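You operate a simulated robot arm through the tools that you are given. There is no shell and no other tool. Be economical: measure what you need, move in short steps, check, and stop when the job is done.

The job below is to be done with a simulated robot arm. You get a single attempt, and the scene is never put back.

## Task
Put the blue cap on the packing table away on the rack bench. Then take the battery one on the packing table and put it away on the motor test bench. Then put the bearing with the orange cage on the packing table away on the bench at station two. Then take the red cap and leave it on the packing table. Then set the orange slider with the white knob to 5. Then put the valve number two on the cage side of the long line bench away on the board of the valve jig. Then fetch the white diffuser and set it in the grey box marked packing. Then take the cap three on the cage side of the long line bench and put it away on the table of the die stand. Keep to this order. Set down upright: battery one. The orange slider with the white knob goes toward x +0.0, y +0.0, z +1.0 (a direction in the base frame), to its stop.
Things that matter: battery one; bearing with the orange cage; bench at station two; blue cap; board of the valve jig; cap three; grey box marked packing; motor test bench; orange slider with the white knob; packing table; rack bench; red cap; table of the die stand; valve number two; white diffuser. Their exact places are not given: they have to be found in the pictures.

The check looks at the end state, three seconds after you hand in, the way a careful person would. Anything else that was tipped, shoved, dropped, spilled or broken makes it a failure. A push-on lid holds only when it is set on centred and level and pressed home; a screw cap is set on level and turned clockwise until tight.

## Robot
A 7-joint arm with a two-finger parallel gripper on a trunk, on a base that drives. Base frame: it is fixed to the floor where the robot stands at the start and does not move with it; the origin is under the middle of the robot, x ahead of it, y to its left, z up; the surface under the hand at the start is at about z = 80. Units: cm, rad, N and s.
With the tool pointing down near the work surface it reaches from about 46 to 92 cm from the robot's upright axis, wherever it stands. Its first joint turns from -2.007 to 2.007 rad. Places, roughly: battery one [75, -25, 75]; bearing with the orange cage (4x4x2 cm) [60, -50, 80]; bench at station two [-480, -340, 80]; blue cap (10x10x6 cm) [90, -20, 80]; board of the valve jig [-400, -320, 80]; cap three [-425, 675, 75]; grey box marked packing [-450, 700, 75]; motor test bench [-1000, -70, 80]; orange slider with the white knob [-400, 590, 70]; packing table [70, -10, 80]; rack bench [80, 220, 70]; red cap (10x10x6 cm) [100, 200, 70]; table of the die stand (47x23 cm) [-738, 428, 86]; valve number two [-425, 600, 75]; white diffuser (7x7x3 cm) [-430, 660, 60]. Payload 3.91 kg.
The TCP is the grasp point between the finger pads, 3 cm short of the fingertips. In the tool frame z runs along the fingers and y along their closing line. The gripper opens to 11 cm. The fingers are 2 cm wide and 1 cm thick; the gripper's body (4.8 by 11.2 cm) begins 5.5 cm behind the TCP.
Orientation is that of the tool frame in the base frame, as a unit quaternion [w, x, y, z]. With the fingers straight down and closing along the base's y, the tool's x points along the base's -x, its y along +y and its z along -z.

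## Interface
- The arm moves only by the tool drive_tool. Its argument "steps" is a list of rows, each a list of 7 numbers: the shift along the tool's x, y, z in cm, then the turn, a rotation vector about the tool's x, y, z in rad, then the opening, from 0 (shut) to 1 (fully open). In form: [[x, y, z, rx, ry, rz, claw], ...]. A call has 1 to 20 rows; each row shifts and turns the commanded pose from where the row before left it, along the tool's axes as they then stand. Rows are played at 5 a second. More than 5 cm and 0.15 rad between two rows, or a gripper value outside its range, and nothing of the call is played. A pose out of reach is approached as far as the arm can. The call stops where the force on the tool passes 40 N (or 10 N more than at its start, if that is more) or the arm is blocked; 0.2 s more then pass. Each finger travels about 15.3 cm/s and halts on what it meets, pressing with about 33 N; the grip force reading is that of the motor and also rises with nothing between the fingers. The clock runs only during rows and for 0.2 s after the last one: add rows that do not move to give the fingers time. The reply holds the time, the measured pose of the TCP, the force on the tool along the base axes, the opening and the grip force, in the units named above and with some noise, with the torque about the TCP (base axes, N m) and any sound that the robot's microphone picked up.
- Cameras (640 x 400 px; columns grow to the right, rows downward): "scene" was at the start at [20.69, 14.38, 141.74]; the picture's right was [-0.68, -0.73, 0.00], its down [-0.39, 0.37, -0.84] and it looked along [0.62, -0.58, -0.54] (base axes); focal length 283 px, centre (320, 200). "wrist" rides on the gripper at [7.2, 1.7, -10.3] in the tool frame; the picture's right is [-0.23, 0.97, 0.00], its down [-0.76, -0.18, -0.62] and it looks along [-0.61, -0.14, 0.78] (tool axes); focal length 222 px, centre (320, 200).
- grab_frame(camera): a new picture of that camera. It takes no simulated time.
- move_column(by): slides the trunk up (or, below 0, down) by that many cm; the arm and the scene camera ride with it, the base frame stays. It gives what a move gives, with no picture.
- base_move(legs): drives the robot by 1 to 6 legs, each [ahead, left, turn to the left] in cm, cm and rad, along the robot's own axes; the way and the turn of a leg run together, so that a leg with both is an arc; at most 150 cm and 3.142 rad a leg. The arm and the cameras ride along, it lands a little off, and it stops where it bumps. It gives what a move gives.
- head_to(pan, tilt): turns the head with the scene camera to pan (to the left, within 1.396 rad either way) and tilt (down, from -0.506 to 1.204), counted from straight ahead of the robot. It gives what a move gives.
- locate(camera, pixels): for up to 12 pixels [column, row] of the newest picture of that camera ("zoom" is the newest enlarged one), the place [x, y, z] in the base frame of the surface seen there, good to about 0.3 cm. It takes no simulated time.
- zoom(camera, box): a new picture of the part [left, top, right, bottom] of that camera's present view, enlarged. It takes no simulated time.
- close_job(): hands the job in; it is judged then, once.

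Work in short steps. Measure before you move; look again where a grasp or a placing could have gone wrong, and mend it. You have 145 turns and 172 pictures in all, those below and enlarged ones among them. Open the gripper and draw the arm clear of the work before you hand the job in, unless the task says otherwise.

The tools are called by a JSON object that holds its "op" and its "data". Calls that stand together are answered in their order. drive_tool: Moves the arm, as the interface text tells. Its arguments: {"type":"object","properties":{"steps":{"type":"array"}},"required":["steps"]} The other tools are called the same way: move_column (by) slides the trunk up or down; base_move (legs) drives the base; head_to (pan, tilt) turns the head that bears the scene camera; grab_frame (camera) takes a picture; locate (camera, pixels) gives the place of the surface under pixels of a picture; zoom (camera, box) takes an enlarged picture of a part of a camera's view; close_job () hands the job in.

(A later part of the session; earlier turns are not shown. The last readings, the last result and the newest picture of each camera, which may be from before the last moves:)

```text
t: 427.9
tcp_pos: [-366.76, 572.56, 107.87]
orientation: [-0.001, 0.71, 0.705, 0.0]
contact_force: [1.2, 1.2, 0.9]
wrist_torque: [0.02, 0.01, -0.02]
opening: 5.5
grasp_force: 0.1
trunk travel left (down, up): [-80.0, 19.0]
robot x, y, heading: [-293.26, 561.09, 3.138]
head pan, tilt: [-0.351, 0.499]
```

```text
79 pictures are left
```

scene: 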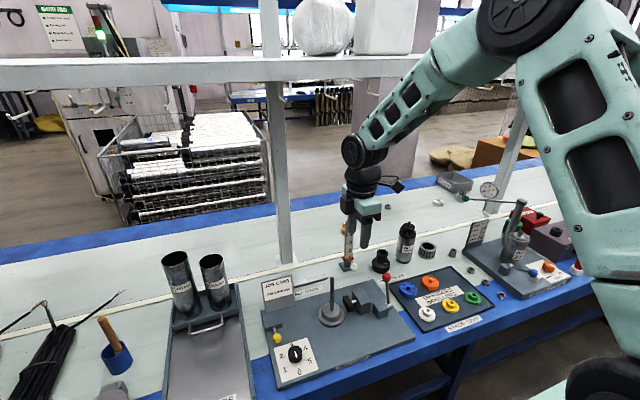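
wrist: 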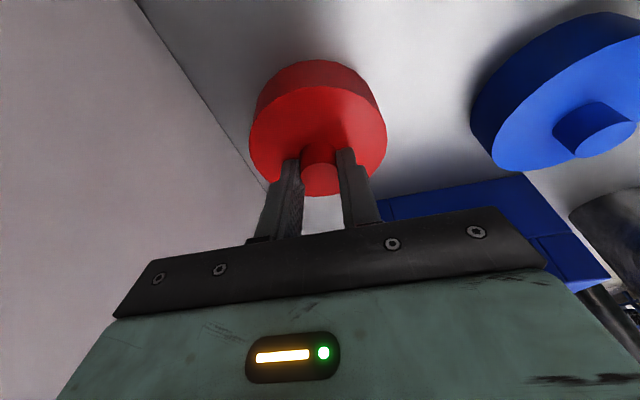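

I enlarge the bench top to find slider, valve two, cap three, diffuser and grey box.

{"op": "zoom", "data": {"camera": "scene", "box": [240, 190, 600, 400]}}

{"op": "zoom", "data": {"camera": "scene", "box": [420, 140, 600, 300]}}

{"op": "zoom", "data": {"camera": "scene", "box": [0, 220, 250, 400]}}

```text
1.78 times, centred on (420, 295) of scene
```

zoom: 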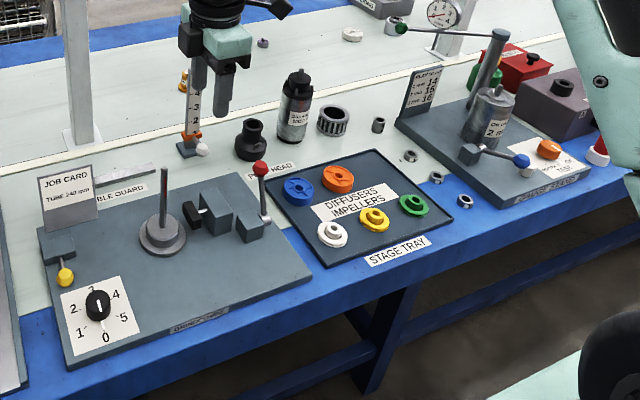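

```text
2.50 times, centred on (510, 220) of scene
```

zoom: 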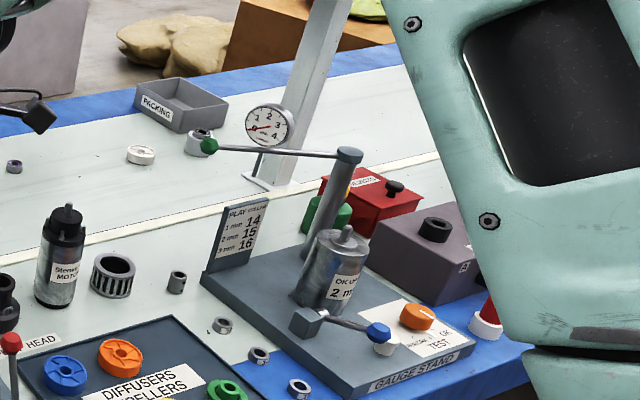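

```text
2.22 times, centred on (125, 310) of scene
```

zoom: 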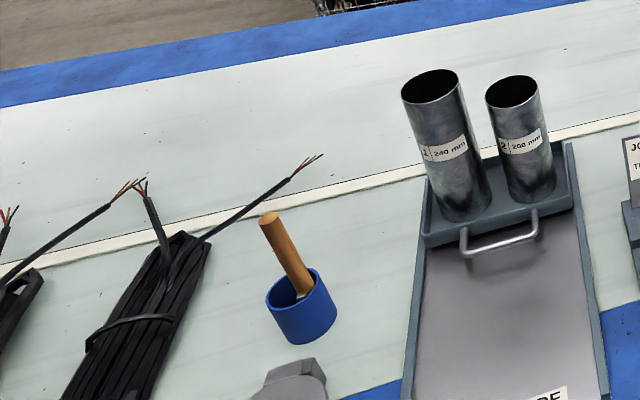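

The slider stands on a post under the hand (white knob at scene (347,268)); PACKING box, brass valve and others lie on the far (cage) side. I measure them.

{"op": "locate", "data": {"camera": "scene", "pixels": [[353, 274], [348, 267], [349, 240], [344, 235], [438, 202], [455, 180], [462, 190], [387, 208], [427, 315], [431, 281], [500, 196], [487, 188]]}}

{"op": "zoom", "data": {"camera": "scene", "box": [320, 200, 400, 290]}}

{"op": "grab_frame", "data": {"camera": "wrist"}}

```text
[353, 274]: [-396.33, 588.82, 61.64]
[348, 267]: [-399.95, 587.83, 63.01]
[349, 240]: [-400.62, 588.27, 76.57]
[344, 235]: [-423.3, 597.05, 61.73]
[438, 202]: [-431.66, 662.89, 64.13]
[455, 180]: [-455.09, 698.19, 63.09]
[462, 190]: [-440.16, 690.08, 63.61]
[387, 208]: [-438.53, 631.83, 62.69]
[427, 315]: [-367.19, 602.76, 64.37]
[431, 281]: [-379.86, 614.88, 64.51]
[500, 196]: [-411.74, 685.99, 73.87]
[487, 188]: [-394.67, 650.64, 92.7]
```

```text
4.44 times, centred on (360, 245) of scene
```

zoom: 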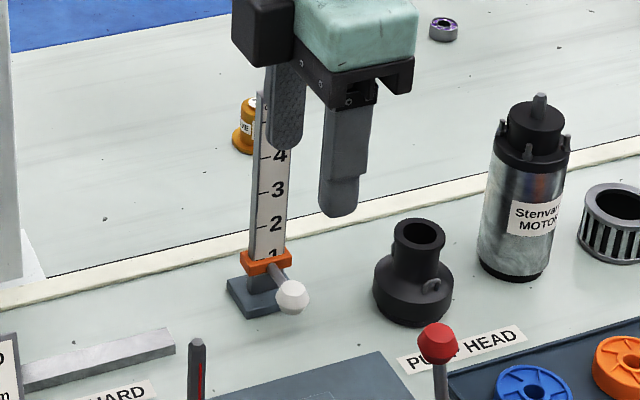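

```text
74 pictures are left
```

wrist: 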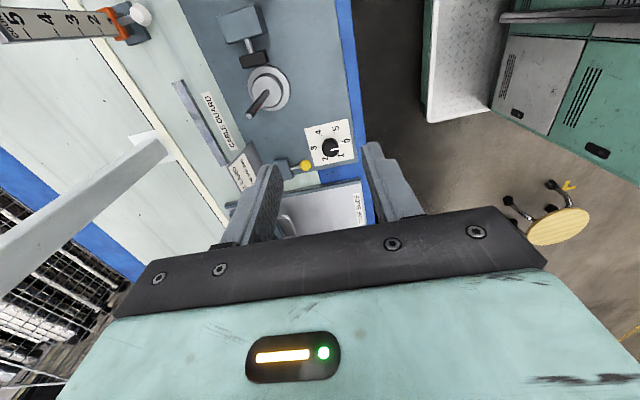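

Bench top z≈61.6; the slider knob is near (-396,588,64). I measure knob, post and the neighbours in an enlarged view.

{"op": "zoom", "data": {"camera": "scene", "box": [310, 220, 400, 320]}}

{"op": "locate", "data": {"camera": "zoom", "pixels": [[275, 225], [290, 222], [275, 235], [255, 192], [240, 175], [262, 110], [174, 250], [172, 330], [417, 270], [450, 130], [230, 215], [95, 290]]}}

```text
4.00 times, centred on (355, 270) of scene
```

zoom: 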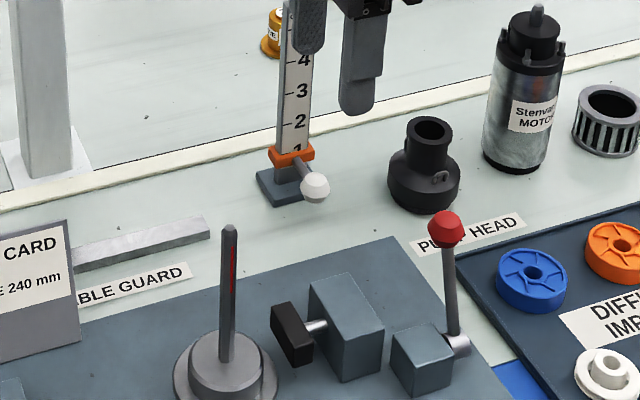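

```text
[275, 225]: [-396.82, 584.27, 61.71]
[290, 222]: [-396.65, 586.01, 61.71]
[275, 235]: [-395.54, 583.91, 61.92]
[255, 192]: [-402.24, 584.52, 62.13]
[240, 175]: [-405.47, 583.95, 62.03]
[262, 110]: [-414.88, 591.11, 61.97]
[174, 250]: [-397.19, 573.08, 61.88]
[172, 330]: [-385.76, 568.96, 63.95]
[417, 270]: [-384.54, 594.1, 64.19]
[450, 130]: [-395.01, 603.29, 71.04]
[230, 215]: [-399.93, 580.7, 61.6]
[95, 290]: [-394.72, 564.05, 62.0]
```

{"op": "locate", "data": {"camera": "zoom", "pixels": [[315, 187], [315, 178], [306, 187], [324, 187], [285, 158], [297, 122], [299, 60], [229, 230], [445, 228], [335, 285], [425, 125], [290, 305]]}}

```text
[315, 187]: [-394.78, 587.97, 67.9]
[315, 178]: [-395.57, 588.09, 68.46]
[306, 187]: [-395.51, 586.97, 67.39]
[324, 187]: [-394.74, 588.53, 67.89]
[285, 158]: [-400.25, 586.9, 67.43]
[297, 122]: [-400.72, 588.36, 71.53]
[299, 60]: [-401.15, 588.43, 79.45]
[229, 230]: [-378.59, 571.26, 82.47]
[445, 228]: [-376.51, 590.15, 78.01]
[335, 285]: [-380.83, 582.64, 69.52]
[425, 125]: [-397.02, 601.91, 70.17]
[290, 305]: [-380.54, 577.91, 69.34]
```

Knob centre ≈(-395.6,588.1,67.2), slider at mark 1; marks are 4 cm apart, so 5 is at z≈83.5. A red lever ball stands at (-376.5,590,78). I check the overhead shelf, and turn the hand to close along y.

{"op": "locate", "data": {"camera": "scene", "pixels": [[200, 68], [200, 80], [400, 62], [280, 200], [505, 170], [330, 50]]}}

{"op": "drive_tool", "data": {"steps": [[0, 0, 0, 0, 0, 0.1428, 0.6], [0, 0, 0, 0, 0, 0.1428, 0.6], [0, 0, 0, 0, 0, 0.1428, 0.6], [0, 0, 0, 0, 0, 0.1428, 0.6], [0, 0, 0, 0, 0, 0.1428, 0.6], [0, 0, 0, 0, 0, 0.1428, 0.6], [0, 0, 0, 0, 0, 0.1428, 0.6], [0, 0, 0, 0, 0, 0.1428, 0.6], [0, 0, 0, 0, 0, 0.1428, 0.6], [0, 0, 0, 0, 0, 0.1428, 0.6], [0, 0, 0, 0, 0, 0.1428, 0.6], [0, 0, 0, 0, 0, 0, 0.6]]}}

```text
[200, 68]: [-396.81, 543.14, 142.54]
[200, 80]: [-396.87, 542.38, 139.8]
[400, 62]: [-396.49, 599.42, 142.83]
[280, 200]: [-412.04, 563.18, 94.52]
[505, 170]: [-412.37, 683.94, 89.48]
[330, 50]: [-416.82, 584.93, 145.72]
```

```text
t: 430.6
tcp_pos: [-366.67, 572.61, 107.97]
orientation: [0.0, 1.0, -0.004, 0.0]
contact_force: [-0.4, -1.0, -0.4]
wrist_torque: [0.0, 0.0, 0.01]
opening: 6.59
grasp_force: 0.0
trunk travel left (down, up): [-80.0, 19.0]
robot x, y, heading: [-293.81, 561.31, 3.136]
head pan, tilt: [-0.351, 0.499]
```

Shelf underside z≈139 with front at x=-396.5. I drive nearer, lower the trunk, and lean the hand so the fingers point down-forward.

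{"op": "base_move", "data": {"legs": [[21, -20, 0]]}}

{"op": "move_column", "data": {"by": -18}}

{"op": "drive_tool", "data": {"steps": [[0, 0, 0, 0, -0.1267, 0, 0.6], [0, 0, 0, 0, -0.1267, 0, 0.6], [0, 0, 0, 0, -0.1267, 0, 0.6], [0, 0, 0, 0, 0, 0, 0.6]]}}

{"op": "head_to", "data": {"pan": -0.2, "tilt": 0.65}}

{"op": "grab_frame", "data": {"camera": "scene"}}

{"op": "grab_frame", "data": {"camera": "wrist"}}

```text
t: 432.6
tcp_pos: [-387.82, 592.16, 107.89]
orientation: [0.0, 1.0, 0.002, 0.0]
contact_force: [0.0, -0.2, -0.6]
wrist_torque: [-0.01, 0.0, -0.01]
opening: 6.61
grasp_force: 0.1
trunk travel left (down, up): [-80.0, 19.0]
robot x, y, heading: [-314.48, 581.37, -3.141]
head pan, tilt: [-0.351, 0.499]
```

```text
t: 434.6
tcp_pos: [-387.92, 592.16, 89.88]
orientation: [0.0, 1.0, 0.0, 0.0]
contact_force: [0.2, -0.2, -0.2]
wrist_torque: [-0.01, 0.0, -0.02]
opening: 6.64
grasp_force: 0.0
trunk travel left (down, up): [-62.0, 37.0]
robot x, y, heading: [-314.55, 581.02, -3.14]
head pan, tilt: [-0.351, 0.499]
```

```text
t: 435.6
tcp_pos: [-387.88, 591.99, 89.94]
orientation: [-0.001, 0.982, 0.001, -0.19]
contact_force: [0.0, 0.2, -0.7]
wrist_torque: [-0.04, -0.02, -0.01]
opening: 6.6
grasp_force: 0.1
trunk travel left (down, up): [-62.0, 37.0]
robot x, y, heading: [-314.84, 581.0, -3.141]
head pan, tilt: [-0.351, 0.499]
```

```text
t: 436.2
tcp_pos: [-387.82, 592.11, 90.1]
orientation: [0.0, 0.982, 0.002, -0.189]
contact_force: [-0.2, 0.2, -0.4]
wrist_torque: [-0.03, -0.04, 0.03]
opening: 6.58
grasp_force: 0.0
trunk travel left (down, up): [-62.0, 37.0]
robot x, y, heading: [-314.89, 581.21, -3.141]
head pan, tilt: [-0.201, 0.649]
```

```text
72 pictures are left
```

scene: 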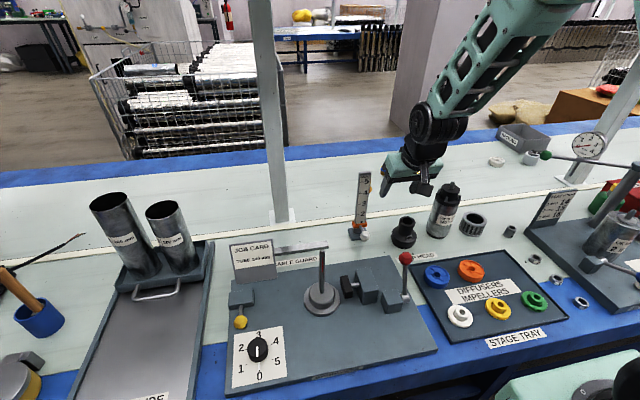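

```text
71 pictures are left
```

wrist: 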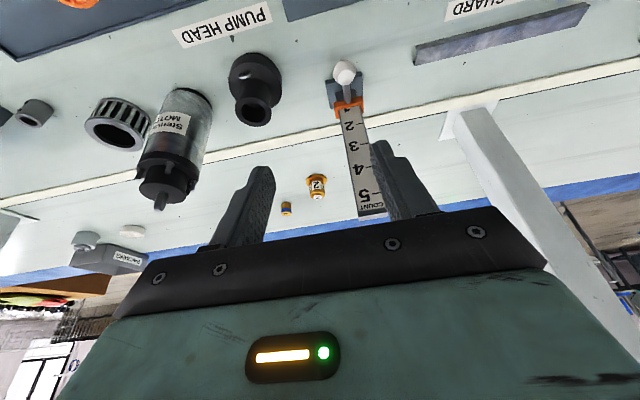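

The wrist view shows the knob at (344,72), the scale up to 5, and valve 2 at (316,187). I measure the knob from here.

{"op": "locate", "data": {"camera": "wrist", "pixels": [[344, 72], [335, 72], [353, 72], [344, 62], [344, 82], [347, 110], [365, 195], [370, 213], [316, 184], [316, 196], [287, 207]]}}

{"op": "zoom", "data": {"camera": "wrist", "box": [270, 40, 400, 230]}}

```text
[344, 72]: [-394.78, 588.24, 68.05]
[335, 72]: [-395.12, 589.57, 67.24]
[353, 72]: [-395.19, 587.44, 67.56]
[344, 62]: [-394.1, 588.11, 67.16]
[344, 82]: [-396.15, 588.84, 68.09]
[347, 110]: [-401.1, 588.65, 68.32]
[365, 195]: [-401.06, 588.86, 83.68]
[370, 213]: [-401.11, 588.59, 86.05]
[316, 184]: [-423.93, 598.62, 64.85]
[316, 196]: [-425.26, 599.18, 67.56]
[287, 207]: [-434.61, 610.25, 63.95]
```

```text
2.11 times, centred on (335, 135) of wrist
```

zoom: 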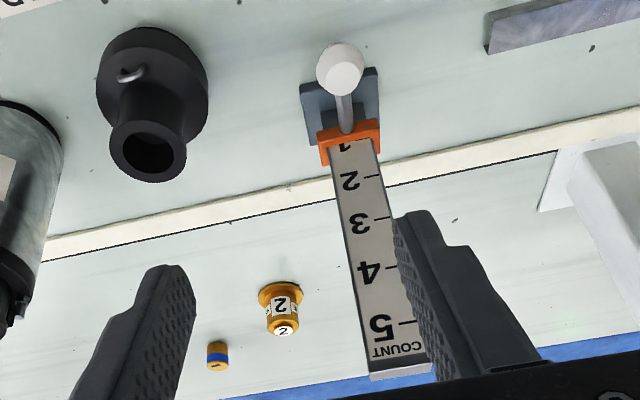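

Ball centre ≈(-395.3,588.5,67.1); mark 5 is at z≈83.6. I come in along the finger line, and grip the knob.

{"op": "drive_tool", "data": {"steps": [[1.6, 3.6, 0, 0, 0, 0, 0.6], [0, 0, 2.4, 0, 0, 0, 0.6], [0, 0, 4, 0, 0, 0, 0.6], [0, 0, 4, 0, 0, 0, 0.6], [0, 0, 4, 0, 0, 0, 0.6], [0, 0, 4, 0, 0, 0, 0.6], [0, 0, 2, 0, 0, 0, 0.6], [0, 0, 2, 0, 0, 0, 0.6], [0, 0, 0, 0, 0, 0, 0.6]]}}

{"op": "grab_frame", "data": {"camera": "wrist"}}

{"op": "zoom", "data": {"camera": "scene", "box": [320, 140, 460, 290]}}

```text
t: 438.2
tcp_pos: [-394.59, 588.57, 68.53]
orientation: [0.0, 0.982, 0.001, -0.189]
contact_force: [-0.2, -0.5, 0.6]
wrist_torque: [-0.04, -0.01, 0.0]
opening: 6.61
grasp_force: 0.1
trunk travel left (down, up): [-62.0, 37.0]
robot x, y, heading: [-314.96, 581.22, -3.133]
head pan, tilt: [-0.201, 0.649]
```

```text
69 pictures are left
```

wrist: 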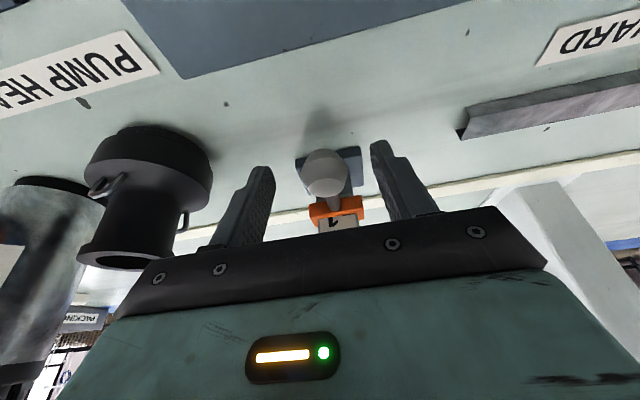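

```text
2.67 times, centred on (390, 215) of scene
```

zoom: 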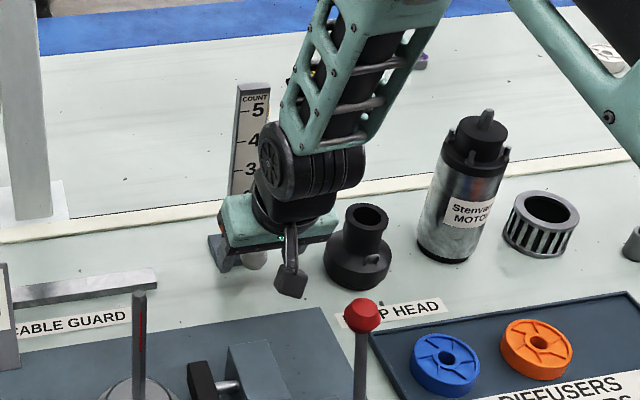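

The knob lies between the fingers. I close, and raise straight up in small steps.

{"op": "drive_tool", "data": {"steps": [[0, 0, 0, 0, 0, 0, 0], [0, 0, 0, 0, 0, 0, 0], [0, 0, 0, 0, 0, 0, 0], [0, 0, 0, 0, 0, 0, 0], [-0.37, 0, -0.93, 0, 0, 0, 0], [-0.37, 0, -0.93, 0, 0, 0, 0], [-0.37, 0, -0.93, 0, 0, 0, 0], [-0.37, 0, -0.93, 0, 0, 0, 0], [-0.37, 0, -0.93, 0, 0, 0, 0], [-0.37, 0, -0.93, 0, 0, 0, 0], [-0.37, 0, -0.93, 0, 0, 0, 0], [-0.37, 0, -0.93, 0, 0, 0, 0], [0, 0, 0, 0, 0, 0, 0]]}}

{"op": "grab_frame", "data": {"camera": "wrist"}}

```text
t: 441.1
tcp_pos: [-394.68, 588.22, 76.44]
orientation: [0.001, 0.982, 0.003, -0.189]
contact_force: [-1.4, -20.8, 0.1]
wrist_torque: [-0.41, 0.12, 0.22]
opening: 3.07
grasp_force: 44.6
trunk travel left (down, up): [-62.0, 37.0]
robot x, y, heading: [-314.81, 580.91, -3.141]
head pan, tilt: [-0.201, 0.649]
```

```text
67 pictures are left
```

wrist: 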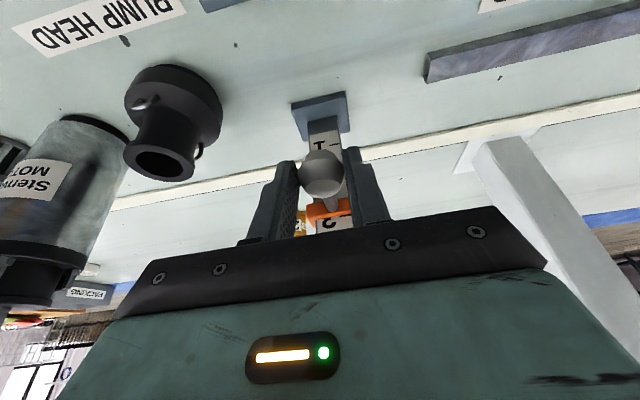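

The slider rides up with the hand (now near 3). I relieve the sideways force a little and continue up to the stop.

{"op": "drive_tool", "data": {"steps": [[0, 0.3, 0, 0, 0, 0, 0], [-0.37, 0, -0.93, 0, 0, 0, 0], [-0.37, 0, -0.93, 0, 0, 0, 0], [-0.37, 0, -0.93, 0, 0, 0, 0], [-0.37, 0, -0.93, 0, 0, 0, 0], [-0.37, 0, -0.93, 0, 0, 0, 0], [-0.37, 0, -0.93, 0, 0, 0, 0], [-0.37, 0, -0.93, 0, 0, 0, 0], [-0.19, 0, -0.46, 0, 0, 0, 0], [-0.11, 0, -0.28, 0, 0, 0, 0], [-0.11, 0, -0.28, 0, 0, 0, 0], [-0.11, 0, -0.28, 0, 0, 0, 0], [-0.07, 0, -0.19, 0, 0, 0, 0], [-0.07, 0, -0.19, 0, 0, 0, 0], [0, 0, 0, 0, 0, 0, 0]]}}

{"op": "zoom", "data": {"camera": "scene", "box": [320, 140, 460, 290]}}

{"op": "grab_frame", "data": {"camera": "wrist"}}

```text
t: 444.0
tcp_pos: [-394.65, 588.27, 84.75]
orientation: [-0.002, 0.982, 0.001, -0.187]
contact_force: [-15.3, 0.2, -24.6]
wrist_torque: [-0.01, 0.94, -0.03]
opening: 3.07
grasp_force: 45.1
trunk travel left (down, up): [-62.0, 37.0]
robot x, y, heading: [-314.71, 581.24, -3.138]
head pan, tilt: [-0.201, 0.649]
stopped in row 14: the force on the tool passed its limit at 40 N (the readings are from after the stop); the commanded pose is now the measured one
```

```text
2.67 times, centred on (390, 215) of scene
```

zoom: 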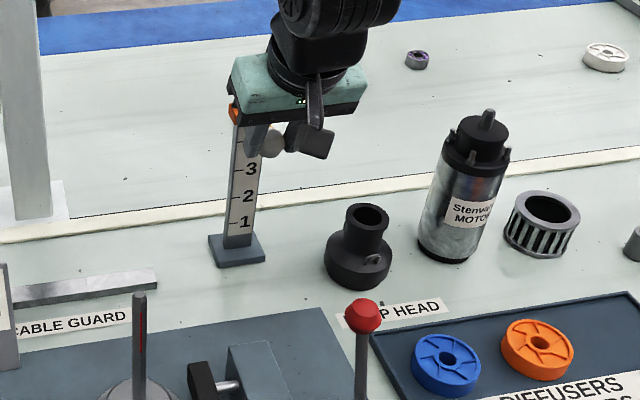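

```text
65 pictures are left
```

wrist: 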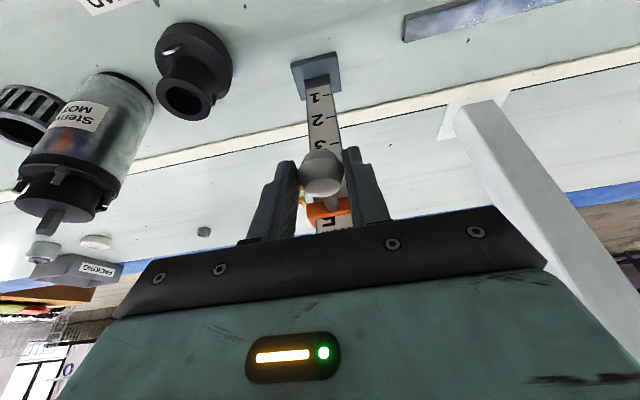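

The stop is reached after a 16.2 cm rise. I release, draw back along the finger line, and check that it stays at 5.

{"op": "drive_tool", "data": {"steps": [[0, 0, 0, 0, 0, 0, 0.3], [0, 0, 0, 0, 0, 0, 0.6], [0, 0, 0, 0, 0, 0, 0.6], [0.5, 0, -2.5, 0, 0, 0, 0.6], [0.5, 0, -3.5, 0, 0, 0, 0.6], [1, 0, -3.5, 0, 0, 0, 0.6], [1, 0, -3.5, 0, 0, 0, 0.6], [0, 0, 0, 0, 0, 0, 0.6]]}}

{"op": "zoom", "data": {"camera": "scene", "box": [320, 140, 460, 290]}}

{"op": "grab_frame", "data": {"camera": "wrist"}}

```text
t: 445.8
tcp_pos: [-387.04, 588.27, 96.13]
orientation: [0.0, 0.982, 0.002, -0.187]
contact_force: [-0.1, -0.2, 0.0]
wrist_torque: [0.02, 0.01, 0.01]
opening: 6.61
grasp_force: 0.1
trunk travel left (down, up): [-62.0, 37.0]
robot x, y, heading: [-314.54, 581.34, -3.14]
head pan, tilt: [-0.201, 0.649]
```

```text
2.67 times, centred on (390, 215) of scene
```

zoom: 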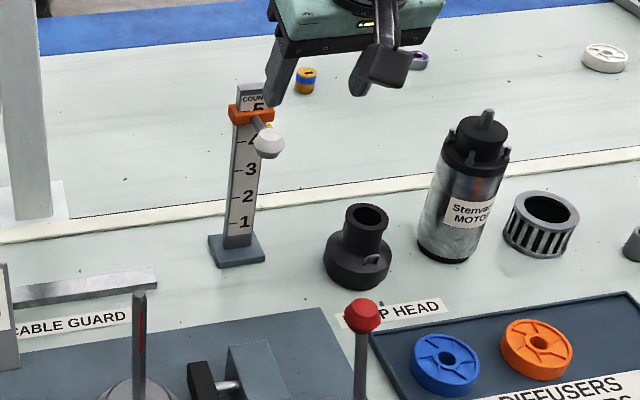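

```text
63 pictures are left
```

wrist: 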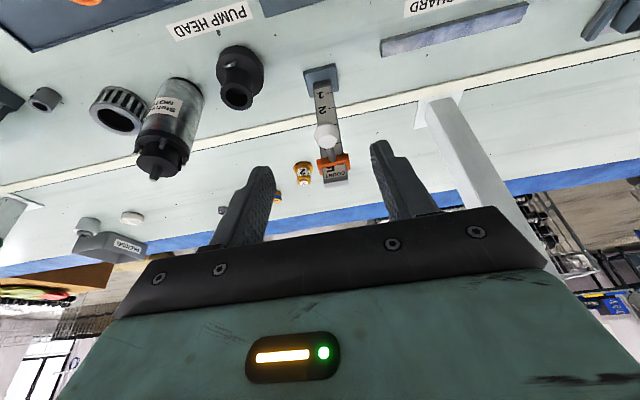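

The slider stays at 5. Next valve two at (-425,599) on the far side; from this side I can reach it with a leaning hand if I stand close. I raise a little, drive nearer, and look.

{"op": "drive_tool", "data": {"steps": [[-1.5, 0, -3.7, 0, 0, 0, 0.6], [-1.5, 0, -3.7, 0, 0, 0, 0.6], [0, 0, 0, 0, 0, 0, 0.6]]}}

{"op": "base_move", "data": {"legs": [[13, -15, 0]]}}

{"op": "head_to", "data": {"pan": -0.35, "tilt": 0.55}}

{"op": "grab_frame", "data": {"camera": "scene"}}

{"op": "grab_frame", "data": {"camera": "wrist"}}

```text
t: 446.6
tcp_pos: [-387.11, 588.23, 103.78]
orientation: [0.0, 0.982, 0.001, -0.187]
contact_force: [-1.0, 0.6, -0.2]
wrist_torque: [0.03, 0.01, 0.01]
opening: 6.58
grasp_force: 0.0
trunk travel left (down, up): [-62.0, 37.0]
robot x, y, heading: [-314.68, 581.31, -3.135]
head pan, tilt: [-0.201, 0.649]
```

```text
t: 448.1
tcp_pos: [-400.15, 603.34, 103.96]
orientation: [-0.001, 0.983, 0.0, -0.186]
contact_force: [-0.6, 0.0, -0.4]
wrist_torque: [0.01, 0.01, 0.0]
opening: 6.59
grasp_force: 0.1
trunk travel left (down, up): [-62.0, 37.0]
robot x, y, heading: [-328.0, 596.35, -3.137]
head pan, tilt: [-0.201, 0.649]
```

```text
t: 448.9
tcp_pos: [-400.2, 603.4, 103.83]
orientation: [-0.001, 0.982, 0.001, -0.187]
contact_force: [-0.5, 0.5, 0.6]
wrist_torque: [0.02, -0.01, 0.0]
opening: 6.6
grasp_force: 0.1
trunk travel left (down, up): [-62.0, 37.0]
robot x, y, heading: [-327.56, 596.14, -3.139]
head pan, tilt: [-0.351, 0.55]
```

```text
62 pictures are left
```

scene: 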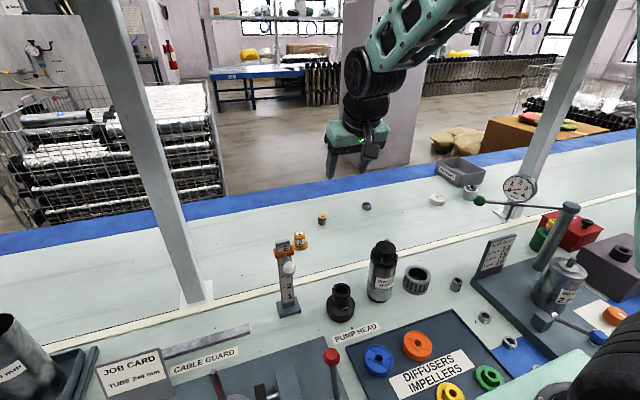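

```text
61 pictures are left
```

wrist: 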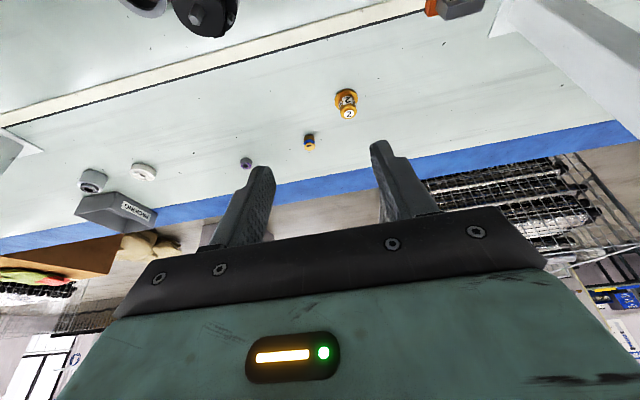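

Clear view. I enlarge the valve and the things near the PACKING box, and measure them.

{"op": "zoom", "data": {"camera": "wrist", "box": [280, 70, 400, 170]}}

{"op": "locate", "data": {"camera": "zoom", "pixels": [[350, 180], [350, 210], [345, 230], [335, 175], [305, 165], [400, 155], [360, 145]]}}

{"op": "zoom", "data": {"camera": "scene", "box": [350, 140, 530, 250]}}

{"op": "locate", "data": {"camera": "scene", "pixels": [[437, 200], [470, 188], [470, 197], [445, 170], [465, 183], [460, 165], [220, 190], [440, 178], [482, 172], [360, 183]]}}

```text
4.00 times, centred on (340, 120) of wrist
```

zoom: 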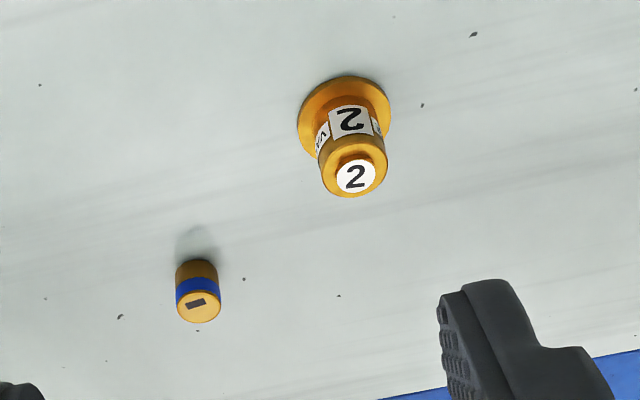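

```text
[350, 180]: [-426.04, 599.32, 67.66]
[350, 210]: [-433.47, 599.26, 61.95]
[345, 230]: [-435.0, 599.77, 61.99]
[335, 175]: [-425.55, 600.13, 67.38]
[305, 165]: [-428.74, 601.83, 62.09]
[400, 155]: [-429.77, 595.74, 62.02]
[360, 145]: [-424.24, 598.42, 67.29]
```

```text
3.56 times, centred on (440, 195) of scene
```

zoom: 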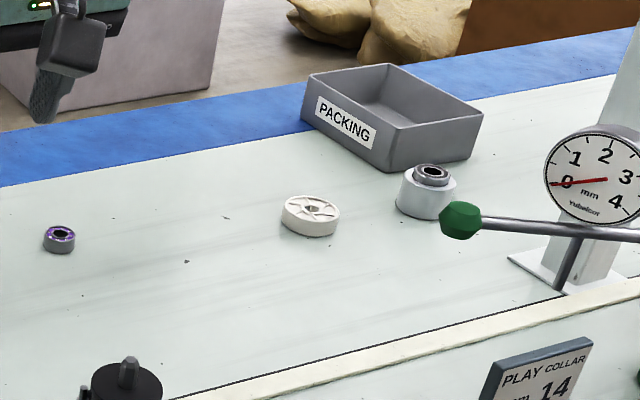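

```text
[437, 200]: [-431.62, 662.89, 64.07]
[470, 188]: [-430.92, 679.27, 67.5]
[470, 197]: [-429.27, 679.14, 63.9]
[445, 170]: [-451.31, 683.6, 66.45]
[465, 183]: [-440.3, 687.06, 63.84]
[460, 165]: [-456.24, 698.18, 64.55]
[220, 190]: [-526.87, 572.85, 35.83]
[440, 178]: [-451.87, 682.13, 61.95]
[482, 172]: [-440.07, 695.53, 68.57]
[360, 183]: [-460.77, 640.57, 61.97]
```

Valve 2: body ≈3.7 cm wide, centre (-425.6,599.1), top z 67.6, flange at its foot. I go to 15 cm back on the approach line.

{"op": "drive_tool", "data": {"steps": [[-1.16, 0.54, 3.63, 0, 0, 0, 0.6], [-1.16, 0.54, 3.63, 0, 0, 0, 0.6], [-1.16, 0.54, 3.63, 0, 0, 0, 0.6], [-1.16, 0.54, 3.63, 0, 0, 0, 0.6], [-1.16, 0.54, 3.63, 0, 0, 0, 0.6], [-1.16, 0.54, 3.63, 0, 0, 0, 0.6], [-1.16, 0.54, 3.63, 0, 0, 0, 0.6], [-1.16, 0.54, 3.63, 0, 0, 0, 0.6], [0, 0, 0, 0, 0, 0, 0.6]]}}

{"op": "grab_frame", "data": {"camera": "wrist"}}

{"op": "locate", "data": {"camera": "wrist", "pixels": [[320, 60], [320, 85], [310, 75], [330, 75], [320, 95]]}}

```text
t: 450.9
tcp_pos: [-419.42, 599.12, 80.14]
orientation: [0.0, 0.982, 0.001, -0.187]
contact_force: [0.1, 0.8, 0.5]
wrist_torque: [0.03, 0.04, -0.01]
opening: 6.62
grasp_force: 0.2
trunk travel left (down, up): [-62.0, 37.0]
robot x, y, heading: [-327.41, 596.73, -3.14]
head pan, tilt: [-0.351, 0.55]
```

```text
58 pictures are left
```

wrist: 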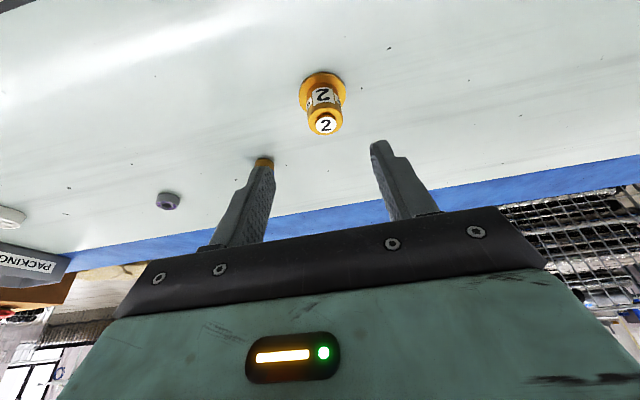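

```text
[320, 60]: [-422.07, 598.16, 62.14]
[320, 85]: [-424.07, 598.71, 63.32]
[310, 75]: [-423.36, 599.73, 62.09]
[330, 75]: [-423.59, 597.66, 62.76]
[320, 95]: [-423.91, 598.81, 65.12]
```

{"op": "locate", "data": {"camera": "wrist", "pixels": [[326, 125], [310, 122], [341, 120], [325, 133], [324, 112], [303, 97], [344, 92]]}}

```text
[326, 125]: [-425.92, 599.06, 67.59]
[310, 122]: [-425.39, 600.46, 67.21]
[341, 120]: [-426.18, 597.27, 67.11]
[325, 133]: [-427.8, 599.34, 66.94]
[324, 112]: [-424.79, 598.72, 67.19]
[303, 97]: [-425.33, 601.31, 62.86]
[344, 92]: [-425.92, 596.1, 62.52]
```

Centre (-425.9,598.9). I go in along the line, close, and lift.

{"op": "drive_tool", "data": {"steps": [[-0.62, 0.2, 3, 0, 0, 0, 0.6], [0, 0, 4, 0, 0, 0, 0.6], [0, 0, 4, 0, 0, 0, 0.6], [0, 0, 2.4, 0, 0, 0, 0.6], [0, 0, 1.5, 0, 0, 0, 0.6], [0, 0, 0, 0, 0, 0, 0.6], [0, 0, 0, 0, 0, 0, 0], [0, 0, 0, 0, 0, 0, 0], [0, 0, 0, 0, 0, 0, 0], [0, 0, 0, 0, 0, 0, 0]]}}

{"op": "grab_frame", "data": {"camera": "wrist"}}

```text
t: 453.1
tcp_pos: [-425.33, 598.94, 66.73]
orientation: [-0.001, 0.982, 0.0, -0.186]
contact_force: [-0.8, 0.1, -0.3]
wrist_torque: [-0.03, 0.0, 0.0]
opening: 3.9
grasp_force: 33.2
trunk travel left (down, up): [-62.0, 37.0]
robot x, y, heading: [-328.02, 596.41, -3.14]
head pan, tilt: [-0.351, 0.55]
```

```text
57 pictures are left
```

wrist: 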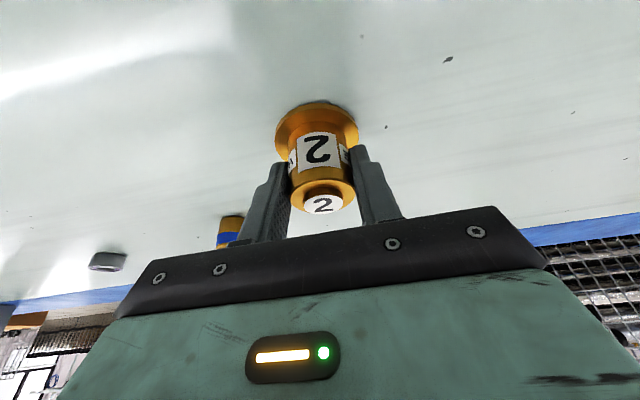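

Held at 3.9 cm. I lift straight first, then retrace above the slider and draw in.

{"op": "drive_tool", "data": {"steps": [[-0.56, 0, -1.4, 0, 0, 0, 0], [-1.3, 0, -3.25, 0, 0, 0, 0], [-1.48, 0, -3.7, 0, 0, 0, 0], [-1.48, 0, -3.7, 0, 0, 0, 0], [-1.48, 0, -3.7, 0, 0, 0, 0], [-1.48, 0, -3.7, 0, 0, 0, 0], [-1.48, 0, -3.7, 0, 0, 0, 0], [-1.48, 0, -3.7, 0, 0, 0, 0], [-1.48, 0, -3.7, 0, 0, 0, 0], [-1.48, 0, -3.7, 0, 0, 0, 0], [3.7, 0, -1.48, 0, 0, 0, 0], [3.7, 0, -1.48, 0, 0, 0, 0], [3.7, 0, -1.48, 0, 0, 0, 0], [3.7, 0, -1.48, 0, 0, 0, 0], [3.7, 0, -1.48, 0, 0, 0, 0], [3.7, 0, -1.48, 0, 0, 0, 0], [3.7, 0, -1.48, 0, 0, 0, 0], [0, 0, 0, 0, 0, 0, 0]]}}

{"op": "head_to", "data": {"pan": -0.1, "tilt": 0.5}}

{"op": "grab_frame", "data": {"camera": "scene"}}

```text
t: 456.9
tcp_pos: [-397.72, 598.8, 103.85]
orientation: [0.0, 0.983, 0.0, -0.186]
contact_force: [0.0, -0.2, -3.9]
wrist_torque: [0.0, 0.01, -0.02]
opening: 3.89
grasp_force: 33.6
trunk travel left (down, up): [-62.0, 37.0]
robot x, y, heading: [-327.58, 596.37, -3.142]
head pan, tilt: [-0.351, 0.55]
```

```text
t: 457.6
tcp_pos: [-397.76, 598.84, 103.93]
orientation: [-0.001, 0.982, 0.001, -0.186]
contact_force: [0.6, -0.3, -4.1]
wrist_torque: [-0.04, 0.01, 0.02]
opening: 3.91
grasp_force: 32.9
trunk travel left (down, up): [-62.0, 37.0]
robot x, y, heading: [-327.57, 596.87, -3.138]
head pan, tilt: [-0.099, 0.499]
```

```text
56 pictures are left
```

scene: 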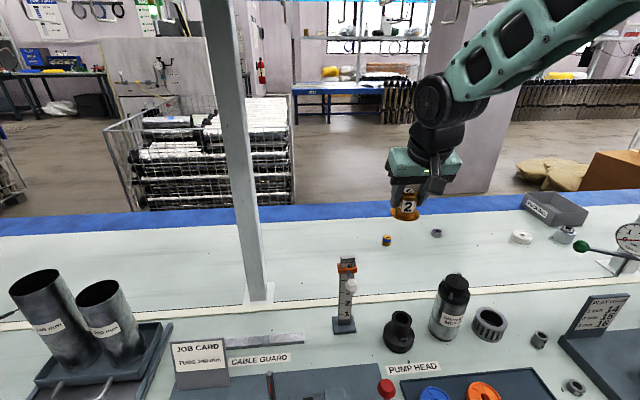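

Valve two is in hand. I raise the trunk a bit, back off, turn to face -y and drive down past the stool.

{"op": "move_column", "data": {"by": 12}}

{"op": "base_move", "data": {"legs": [[-38, 0, 0], [0, 0, 1.571], [0, -17, 0], [130, 0, 0], [130, 0, 0], [120, 30, 0]]}}

{"op": "head_to", "data": {"pan": 0.0, "tilt": 0.4}}

{"op": "grab_frame", "data": {"camera": "scene"}}

```text
t: 459.1
tcp_pos: [-397.81, 598.8, 115.81]
orientation: [0.0, 0.983, 0.001, -0.186]
contact_force: [0.1, -0.1, -4.1]
wrist_torque: [-0.01, -0.02, 0.0]
opening: 3.88
grasp_force: 33.2
trunk travel left (down, up): [-74.0, 25.0]
robot x, y, heading: [-327.99, 596.29, -3.142]
head pan, tilt: [-0.099, 0.499]
```

```text
t: 484.4
tcp_pos: [-270.64, 150.5, 115.85]
orientation: [0.131, 0.694, 0.695, -0.132]
contact_force: [-0.6, 0.1, -3.4]
wrist_torque: [0.0, -0.01, -0.02]
opening: 3.88
grasp_force: 32.9
trunk travel left (down, up): [-74.0, 25.0]
robot x, y, heading: [-268.19, 220.66, -1.566]
head pan, tilt: [-0.099, 0.499]
```

```text
t: 485.1
tcp_pos: [-270.67, 150.45, 115.71]
orientation: [0.131, 0.694, 0.696, -0.132]
contact_force: [-0.4, 0.0, -3.8]
wrist_torque: [0.02, 0.01, 0.0]
opening: 3.89
grasp_force: 33.5
trunk travel left (down, up): [-74.0, 25.0]
robot x, y, heading: [-267.96, 220.28, -1.566]
head pan, tilt: [0.0, 0.4]
```

```text
55 pictures are left
```

scene: 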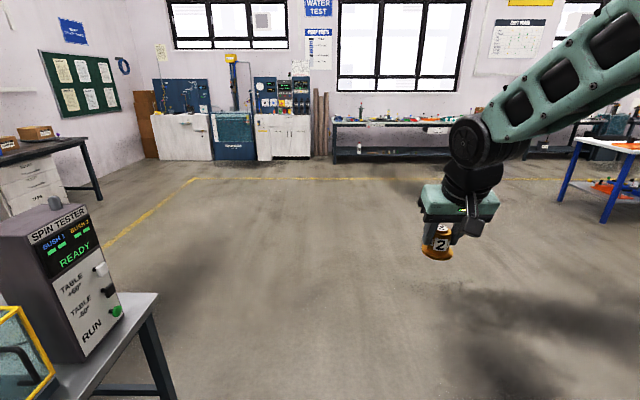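

The way is clear. I drive to the valve jig part of the station bench.

{"op": "base_move", "data": {"legs": [[120, -36, 0], [120, -37, 0], [120, -37, 0], [118, 0, -0.005]]}}

{"op": "head_to", "data": {"pan": 0.0, "tilt": 0.85}}

{"op": "grab_frame", "data": {"camera": "scene"}}

```text
t: 508.8
tcp_pos: [-387.11, -326.51, 115.82]
orientation: [0.129, 0.704, 0.685, -0.134]
contact_force: [-0.1, 0.7, -4.4]
wrist_torque: [0.04, -0.03, 0.01]
opening: 3.84
grasp_force: 33.3
trunk travel left (down, up): [-74.0, 25.0]
robot x, y, heading: [-382.6, -256.75, -1.598]
head pan, tilt: [0.0, 0.4]
```

```text
t: 509.7
tcp_pos: [-387.15, -326.37, 115.91]
orientation: [0.13, 0.704, 0.685, -0.134]
contact_force: [-0.6, 0.2, -4.2]
wrist_torque: [0.02, 0.03, -0.01]
opening: 3.86
grasp_force: 32.8
trunk travel left (down, up): [-74.0, 25.0]
robot x, y, heading: [-382.63, -256.51, -1.597]
head pan, tilt: [0.0, 0.85]
```

```text
54 pictures are left
```

scene: 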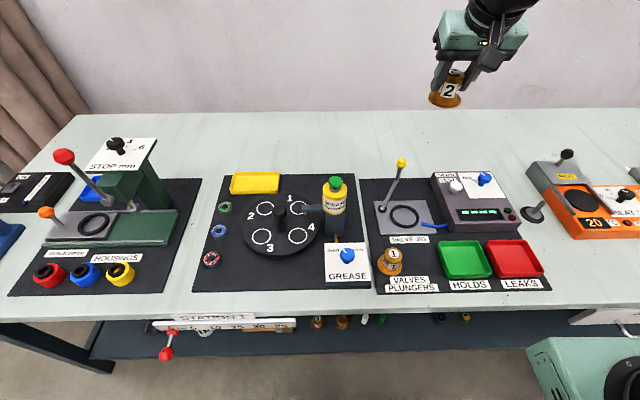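

Valve 1 stands at (390,262); I measure the free board between it and the green bin.

{"op": "zoom", "data": {"camera": "scene", "box": [350, 150, 560, 300]}}

{"op": "locate", "data": {"camera": "scene", "pixels": [[422, 262], [405, 268], [438, 262], [390, 252], [390, 268], [422, 245], [402, 165], [445, 275], [378, 238], [422, 280], [372, 270], [397, 185]]}}

```text
2.67 times, centred on (455, 225) of scene
```

zoom: 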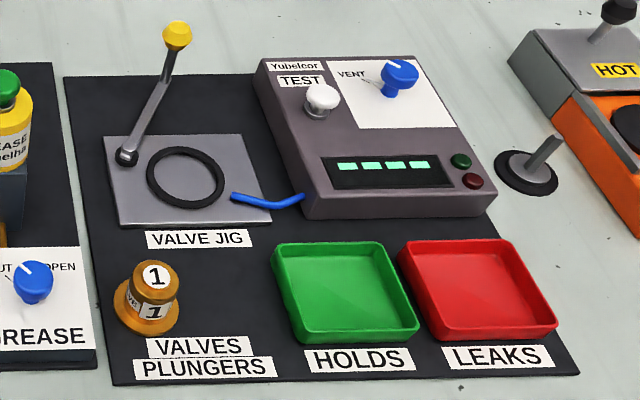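

```text
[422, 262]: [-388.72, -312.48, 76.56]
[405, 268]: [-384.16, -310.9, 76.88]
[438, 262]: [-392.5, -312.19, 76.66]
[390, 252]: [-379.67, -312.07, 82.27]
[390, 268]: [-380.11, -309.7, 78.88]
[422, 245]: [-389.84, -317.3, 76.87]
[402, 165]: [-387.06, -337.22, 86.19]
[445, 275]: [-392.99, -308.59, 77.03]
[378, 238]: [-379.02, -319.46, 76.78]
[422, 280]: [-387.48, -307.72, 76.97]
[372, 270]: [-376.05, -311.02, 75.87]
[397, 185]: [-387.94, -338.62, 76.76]
```

A free spot is (-388.2,-312.5), 5 cm from both neighbours. The hand would come too near the robot, so I back the base 8 cm first.

{"op": "base_move", "data": {"legs": [[-9, 0, 0.027]]}}

```text
t: 510.8
tcp_pos: [-385.03, -317.59, 115.81]
orientation: [0.131, 0.695, 0.695, -0.133]
contact_force: [-0.2, -0.8, -4.1]
wrist_torque: [0.05, 0.02, -0.02]
opening: 3.82
grasp_force: 32.6
trunk travel left (down, up): [-74.0, 25.0]
robot x, y, heading: [-382.75, -247.35, -1.571]
head pan, tilt: [0.0, 0.85]
```

{"op": "drive_tool", "data": {"steps": [[2.65, -1.6, -1.05, 0, 0, 0, 0], [2.64, -1.6, -1.05, 0, 0, 0, 0], [1.375, 0, 3.46, 0, 0, 0, 0], [1.375, 0, 3.46, 0, 0, 0, 0], [1.375, 0, 3.46, 0, 0, 0, 0], [1.375, 0, 3.46, 0, 0, 0, 0], [1.375, 0, 3.46, 0, 0, 0, 0], [1.375, 0, 3.46, 0, 0, 0, 0], [1.375, 0, 3.46, 0, 0, 0, 0], [1.375, 0, 3.46, 0, 0, 0, 0], [0, 0, 0, 0, 0, 0, 0]]}}

{"op": "grab_frame", "data": {"camera": "wrist"}}

{"op": "zoom", "data": {"camera": "scene", "box": [350, 150, 560, 300]}}

```text
t: 513.2
tcp_pos: [-388.2, -311.66, 86.06]
orientation: [0.132, 0.695, 0.694, -0.133]
contact_force: [-0.6, -1.2, -3.9]
wrist_torque: [0.02, -0.02, -0.03]
opening: 3.86
grasp_force: 32.8
trunk travel left (down, up): [-74.0, 25.0]
robot x, y, heading: [-383.06, -247.78, -1.568]
head pan, tilt: [0.0, 0.85]
```

```text
52 pictures are left
```

wrist: 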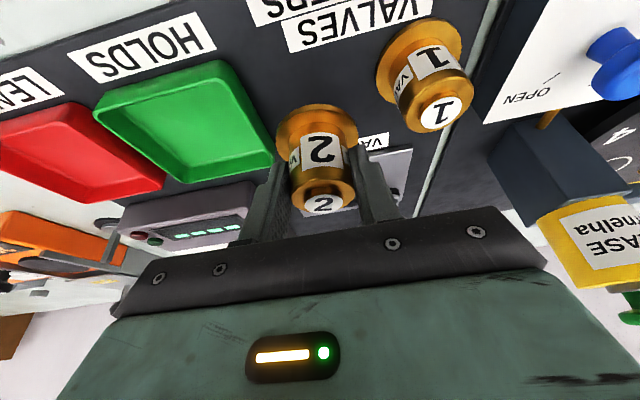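

```text
2.67 times, centred on (455, 225) of scene
```

zoom: 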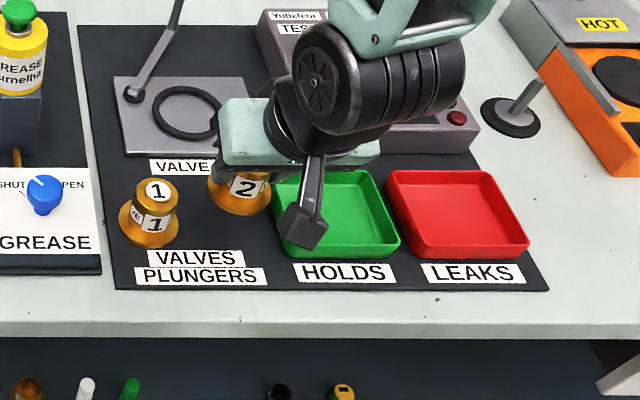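

Alignment is good; I nudge 0.4 cm away from the bin and lower to contact (z≈81.75).

{"op": "drive_tool", "data": {"steps": [[0.74, 0.4, 1.86, 0, 0, 0, 0], [0.55, 0, 1.39, 0, 0, 0, 0], [0.185, 0, 0.46, 0, 0, 0, 0], [0.11, 0, 0.28, 0, 0, 0, 0], [0.055, 0, 0.14, 0, 0, 0, 0], [0.055, 0, 0.14, 0, 0, 0, 0], [0, 0, 0, 0, 0, 0, 0]]}}

```text
t: 514.8
tcp_pos: [-387.95, -311.82, 81.64]
orientation: [0.133, 0.695, 0.694, -0.134]
contact_force: [-1.1, 7.5, 23.8]
wrist_torque: [-0.18, -0.13, 0.25]
opening: 3.84
grasp_force: 33.1
trunk travel left (down, up): [-74.0, 25.0]
robot x, y, heading: [-382.6, -247.29, -1.571]
head pan, tilt: [0.0, 0.85]
```

Contact. I open just enough, rise straight up and check.

{"op": "drive_tool", "data": {"steps": [[0, 0, -0.08, 0, 0, 0, 0.47], [0, 0, 0, 0, 0, 0, 0.47], [-0.37, 0, -0.93, 0, 0, 0, 0.47], [-0.74, 0, -1.86, 0, 0, 0, 0.47], [-1.3, 0, -3.46, 0, 0, 0, 0.47], [-1.375, 0, -3.46, 0, 0, 0, 0.47], [-1.375, 0, -3.46, 0, 0, 0, 0.47], [-1.375, 0, -3.46, 0, 0, 0, 0.47], [-1.375, 0, -3.46, 0, 0, 0, 0.47], [-1.375, 0, -3.46, 0, 0, 0, 0.47], [0, 0, 0, 0, 0, 0, 0.47]]}}

{"op": "zoom", "data": {"camera": "scene", "box": [350, 150, 560, 300]}}

```text
t: 517.2
tcp_pos: [-387.95, -311.88, 106.89]
orientation: [0.132, 0.695, 0.695, -0.133]
contact_force: [0.0, -0.6, -0.3]
wrist_torque: [0.01, -0.03, 0.02]
opening: 5.16
grasp_force: 0.1
trunk travel left (down, up): [-74.0, 25.0]
robot x, y, heading: [-382.7, -247.27, -1.57]
head pan, tilt: [0.0, 0.85]
```

```text
2.67 times, centred on (455, 225) of scene
```

zoom: 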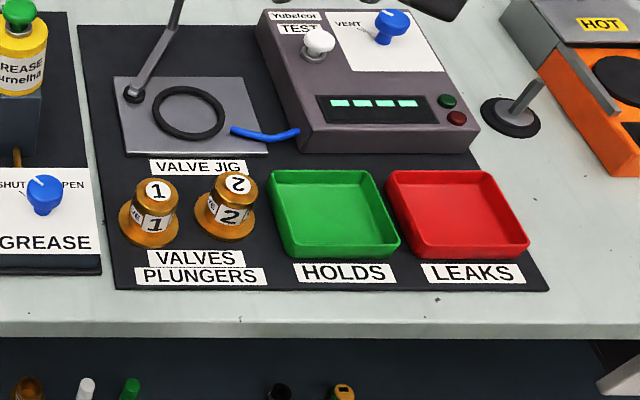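

Valve two stands on the jig board. Next the white diffuser and PACKING box on the far side, so I go round to the cage-side aisle and look.

{"op": "base_move", "data": {"legs": [[-100, 0, 0], [0, 0, 3.14], [130, 0, 0], [30, 0, 0], [0, 130, 0], [0, 128, 0]]}}

{"op": "head_to", "data": {"pan": 0.0, "tilt": 0.25}}

{"op": "grab_frame", "data": {"camera": "scene"}}

```text
t: 549.6
tcp_pos: [-620.02, 94.14, 106.69]
orientation: [0.137, -0.669, 0.72, 0.127]
contact_force: [0.0, -0.1, -0.5]
wrist_torque: [-0.02, 0.03, 0.03]
opening: 5.17
grasp_force: 0.1
trunk travel left (down, up): [-74.0, 25.0]
robot x, y, heading: [-630.02, 30.5, 1.499]
head pan, tilt: [0.0, 0.85]
```

```text
t: 550.6
tcp_pos: [-619.93, 94.19, 106.79]
orientation: [0.137, -0.669, 0.72, 0.126]
contact_force: [-0.2, -0.5, -0.6]
wrist_torque: [0.0, -0.02, -0.03]
opening: 5.2
grasp_force: 0.1
trunk travel left (down, up): [-74.0, 25.0]
robot x, y, heading: [-630.24, 30.51, 1.499]
head pan, tilt: [0.0, 0.25]
```

```text
49 pictures are left
```

scene: 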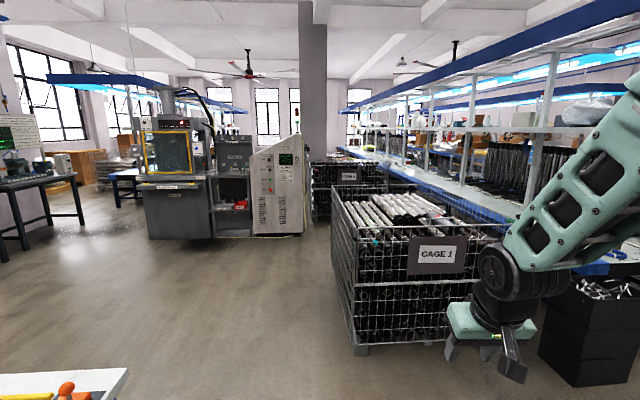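

CAGE 1 stands near, a second cage further on beside the bench; a machine with a cabinet at the left. I measure the passage.

{"op": "locate", "data": {"camera": "scene", "pixels": [[345, 340], [332, 200], [480, 200], [303, 235], [250, 180], [160, 180], [345, 180], [318, 195], [390, 180], [310, 120], [150, 235], [420, 180]]}}

{"op": "zoom", "data": {"camera": "scene", "box": [130, 80, 470, 260]}}

```text
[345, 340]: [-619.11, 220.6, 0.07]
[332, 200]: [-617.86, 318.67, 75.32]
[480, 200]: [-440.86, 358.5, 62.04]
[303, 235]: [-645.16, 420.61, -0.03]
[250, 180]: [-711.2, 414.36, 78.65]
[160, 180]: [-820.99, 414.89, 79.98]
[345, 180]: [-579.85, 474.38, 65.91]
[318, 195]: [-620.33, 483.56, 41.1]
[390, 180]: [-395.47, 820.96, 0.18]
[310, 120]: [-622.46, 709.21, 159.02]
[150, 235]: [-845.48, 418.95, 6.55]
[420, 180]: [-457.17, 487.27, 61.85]
```

```text
1.88 times, centred on (300, 170) of scene
```

zoom: 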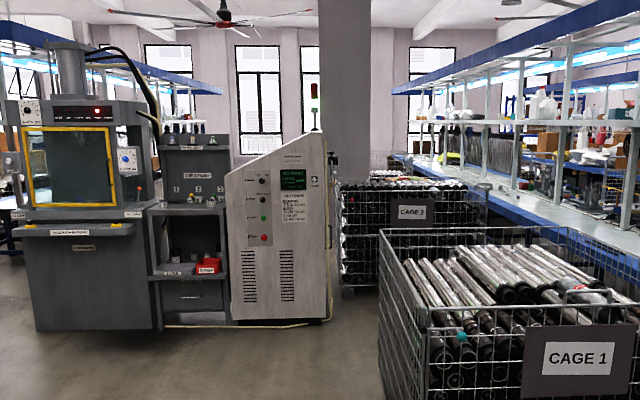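

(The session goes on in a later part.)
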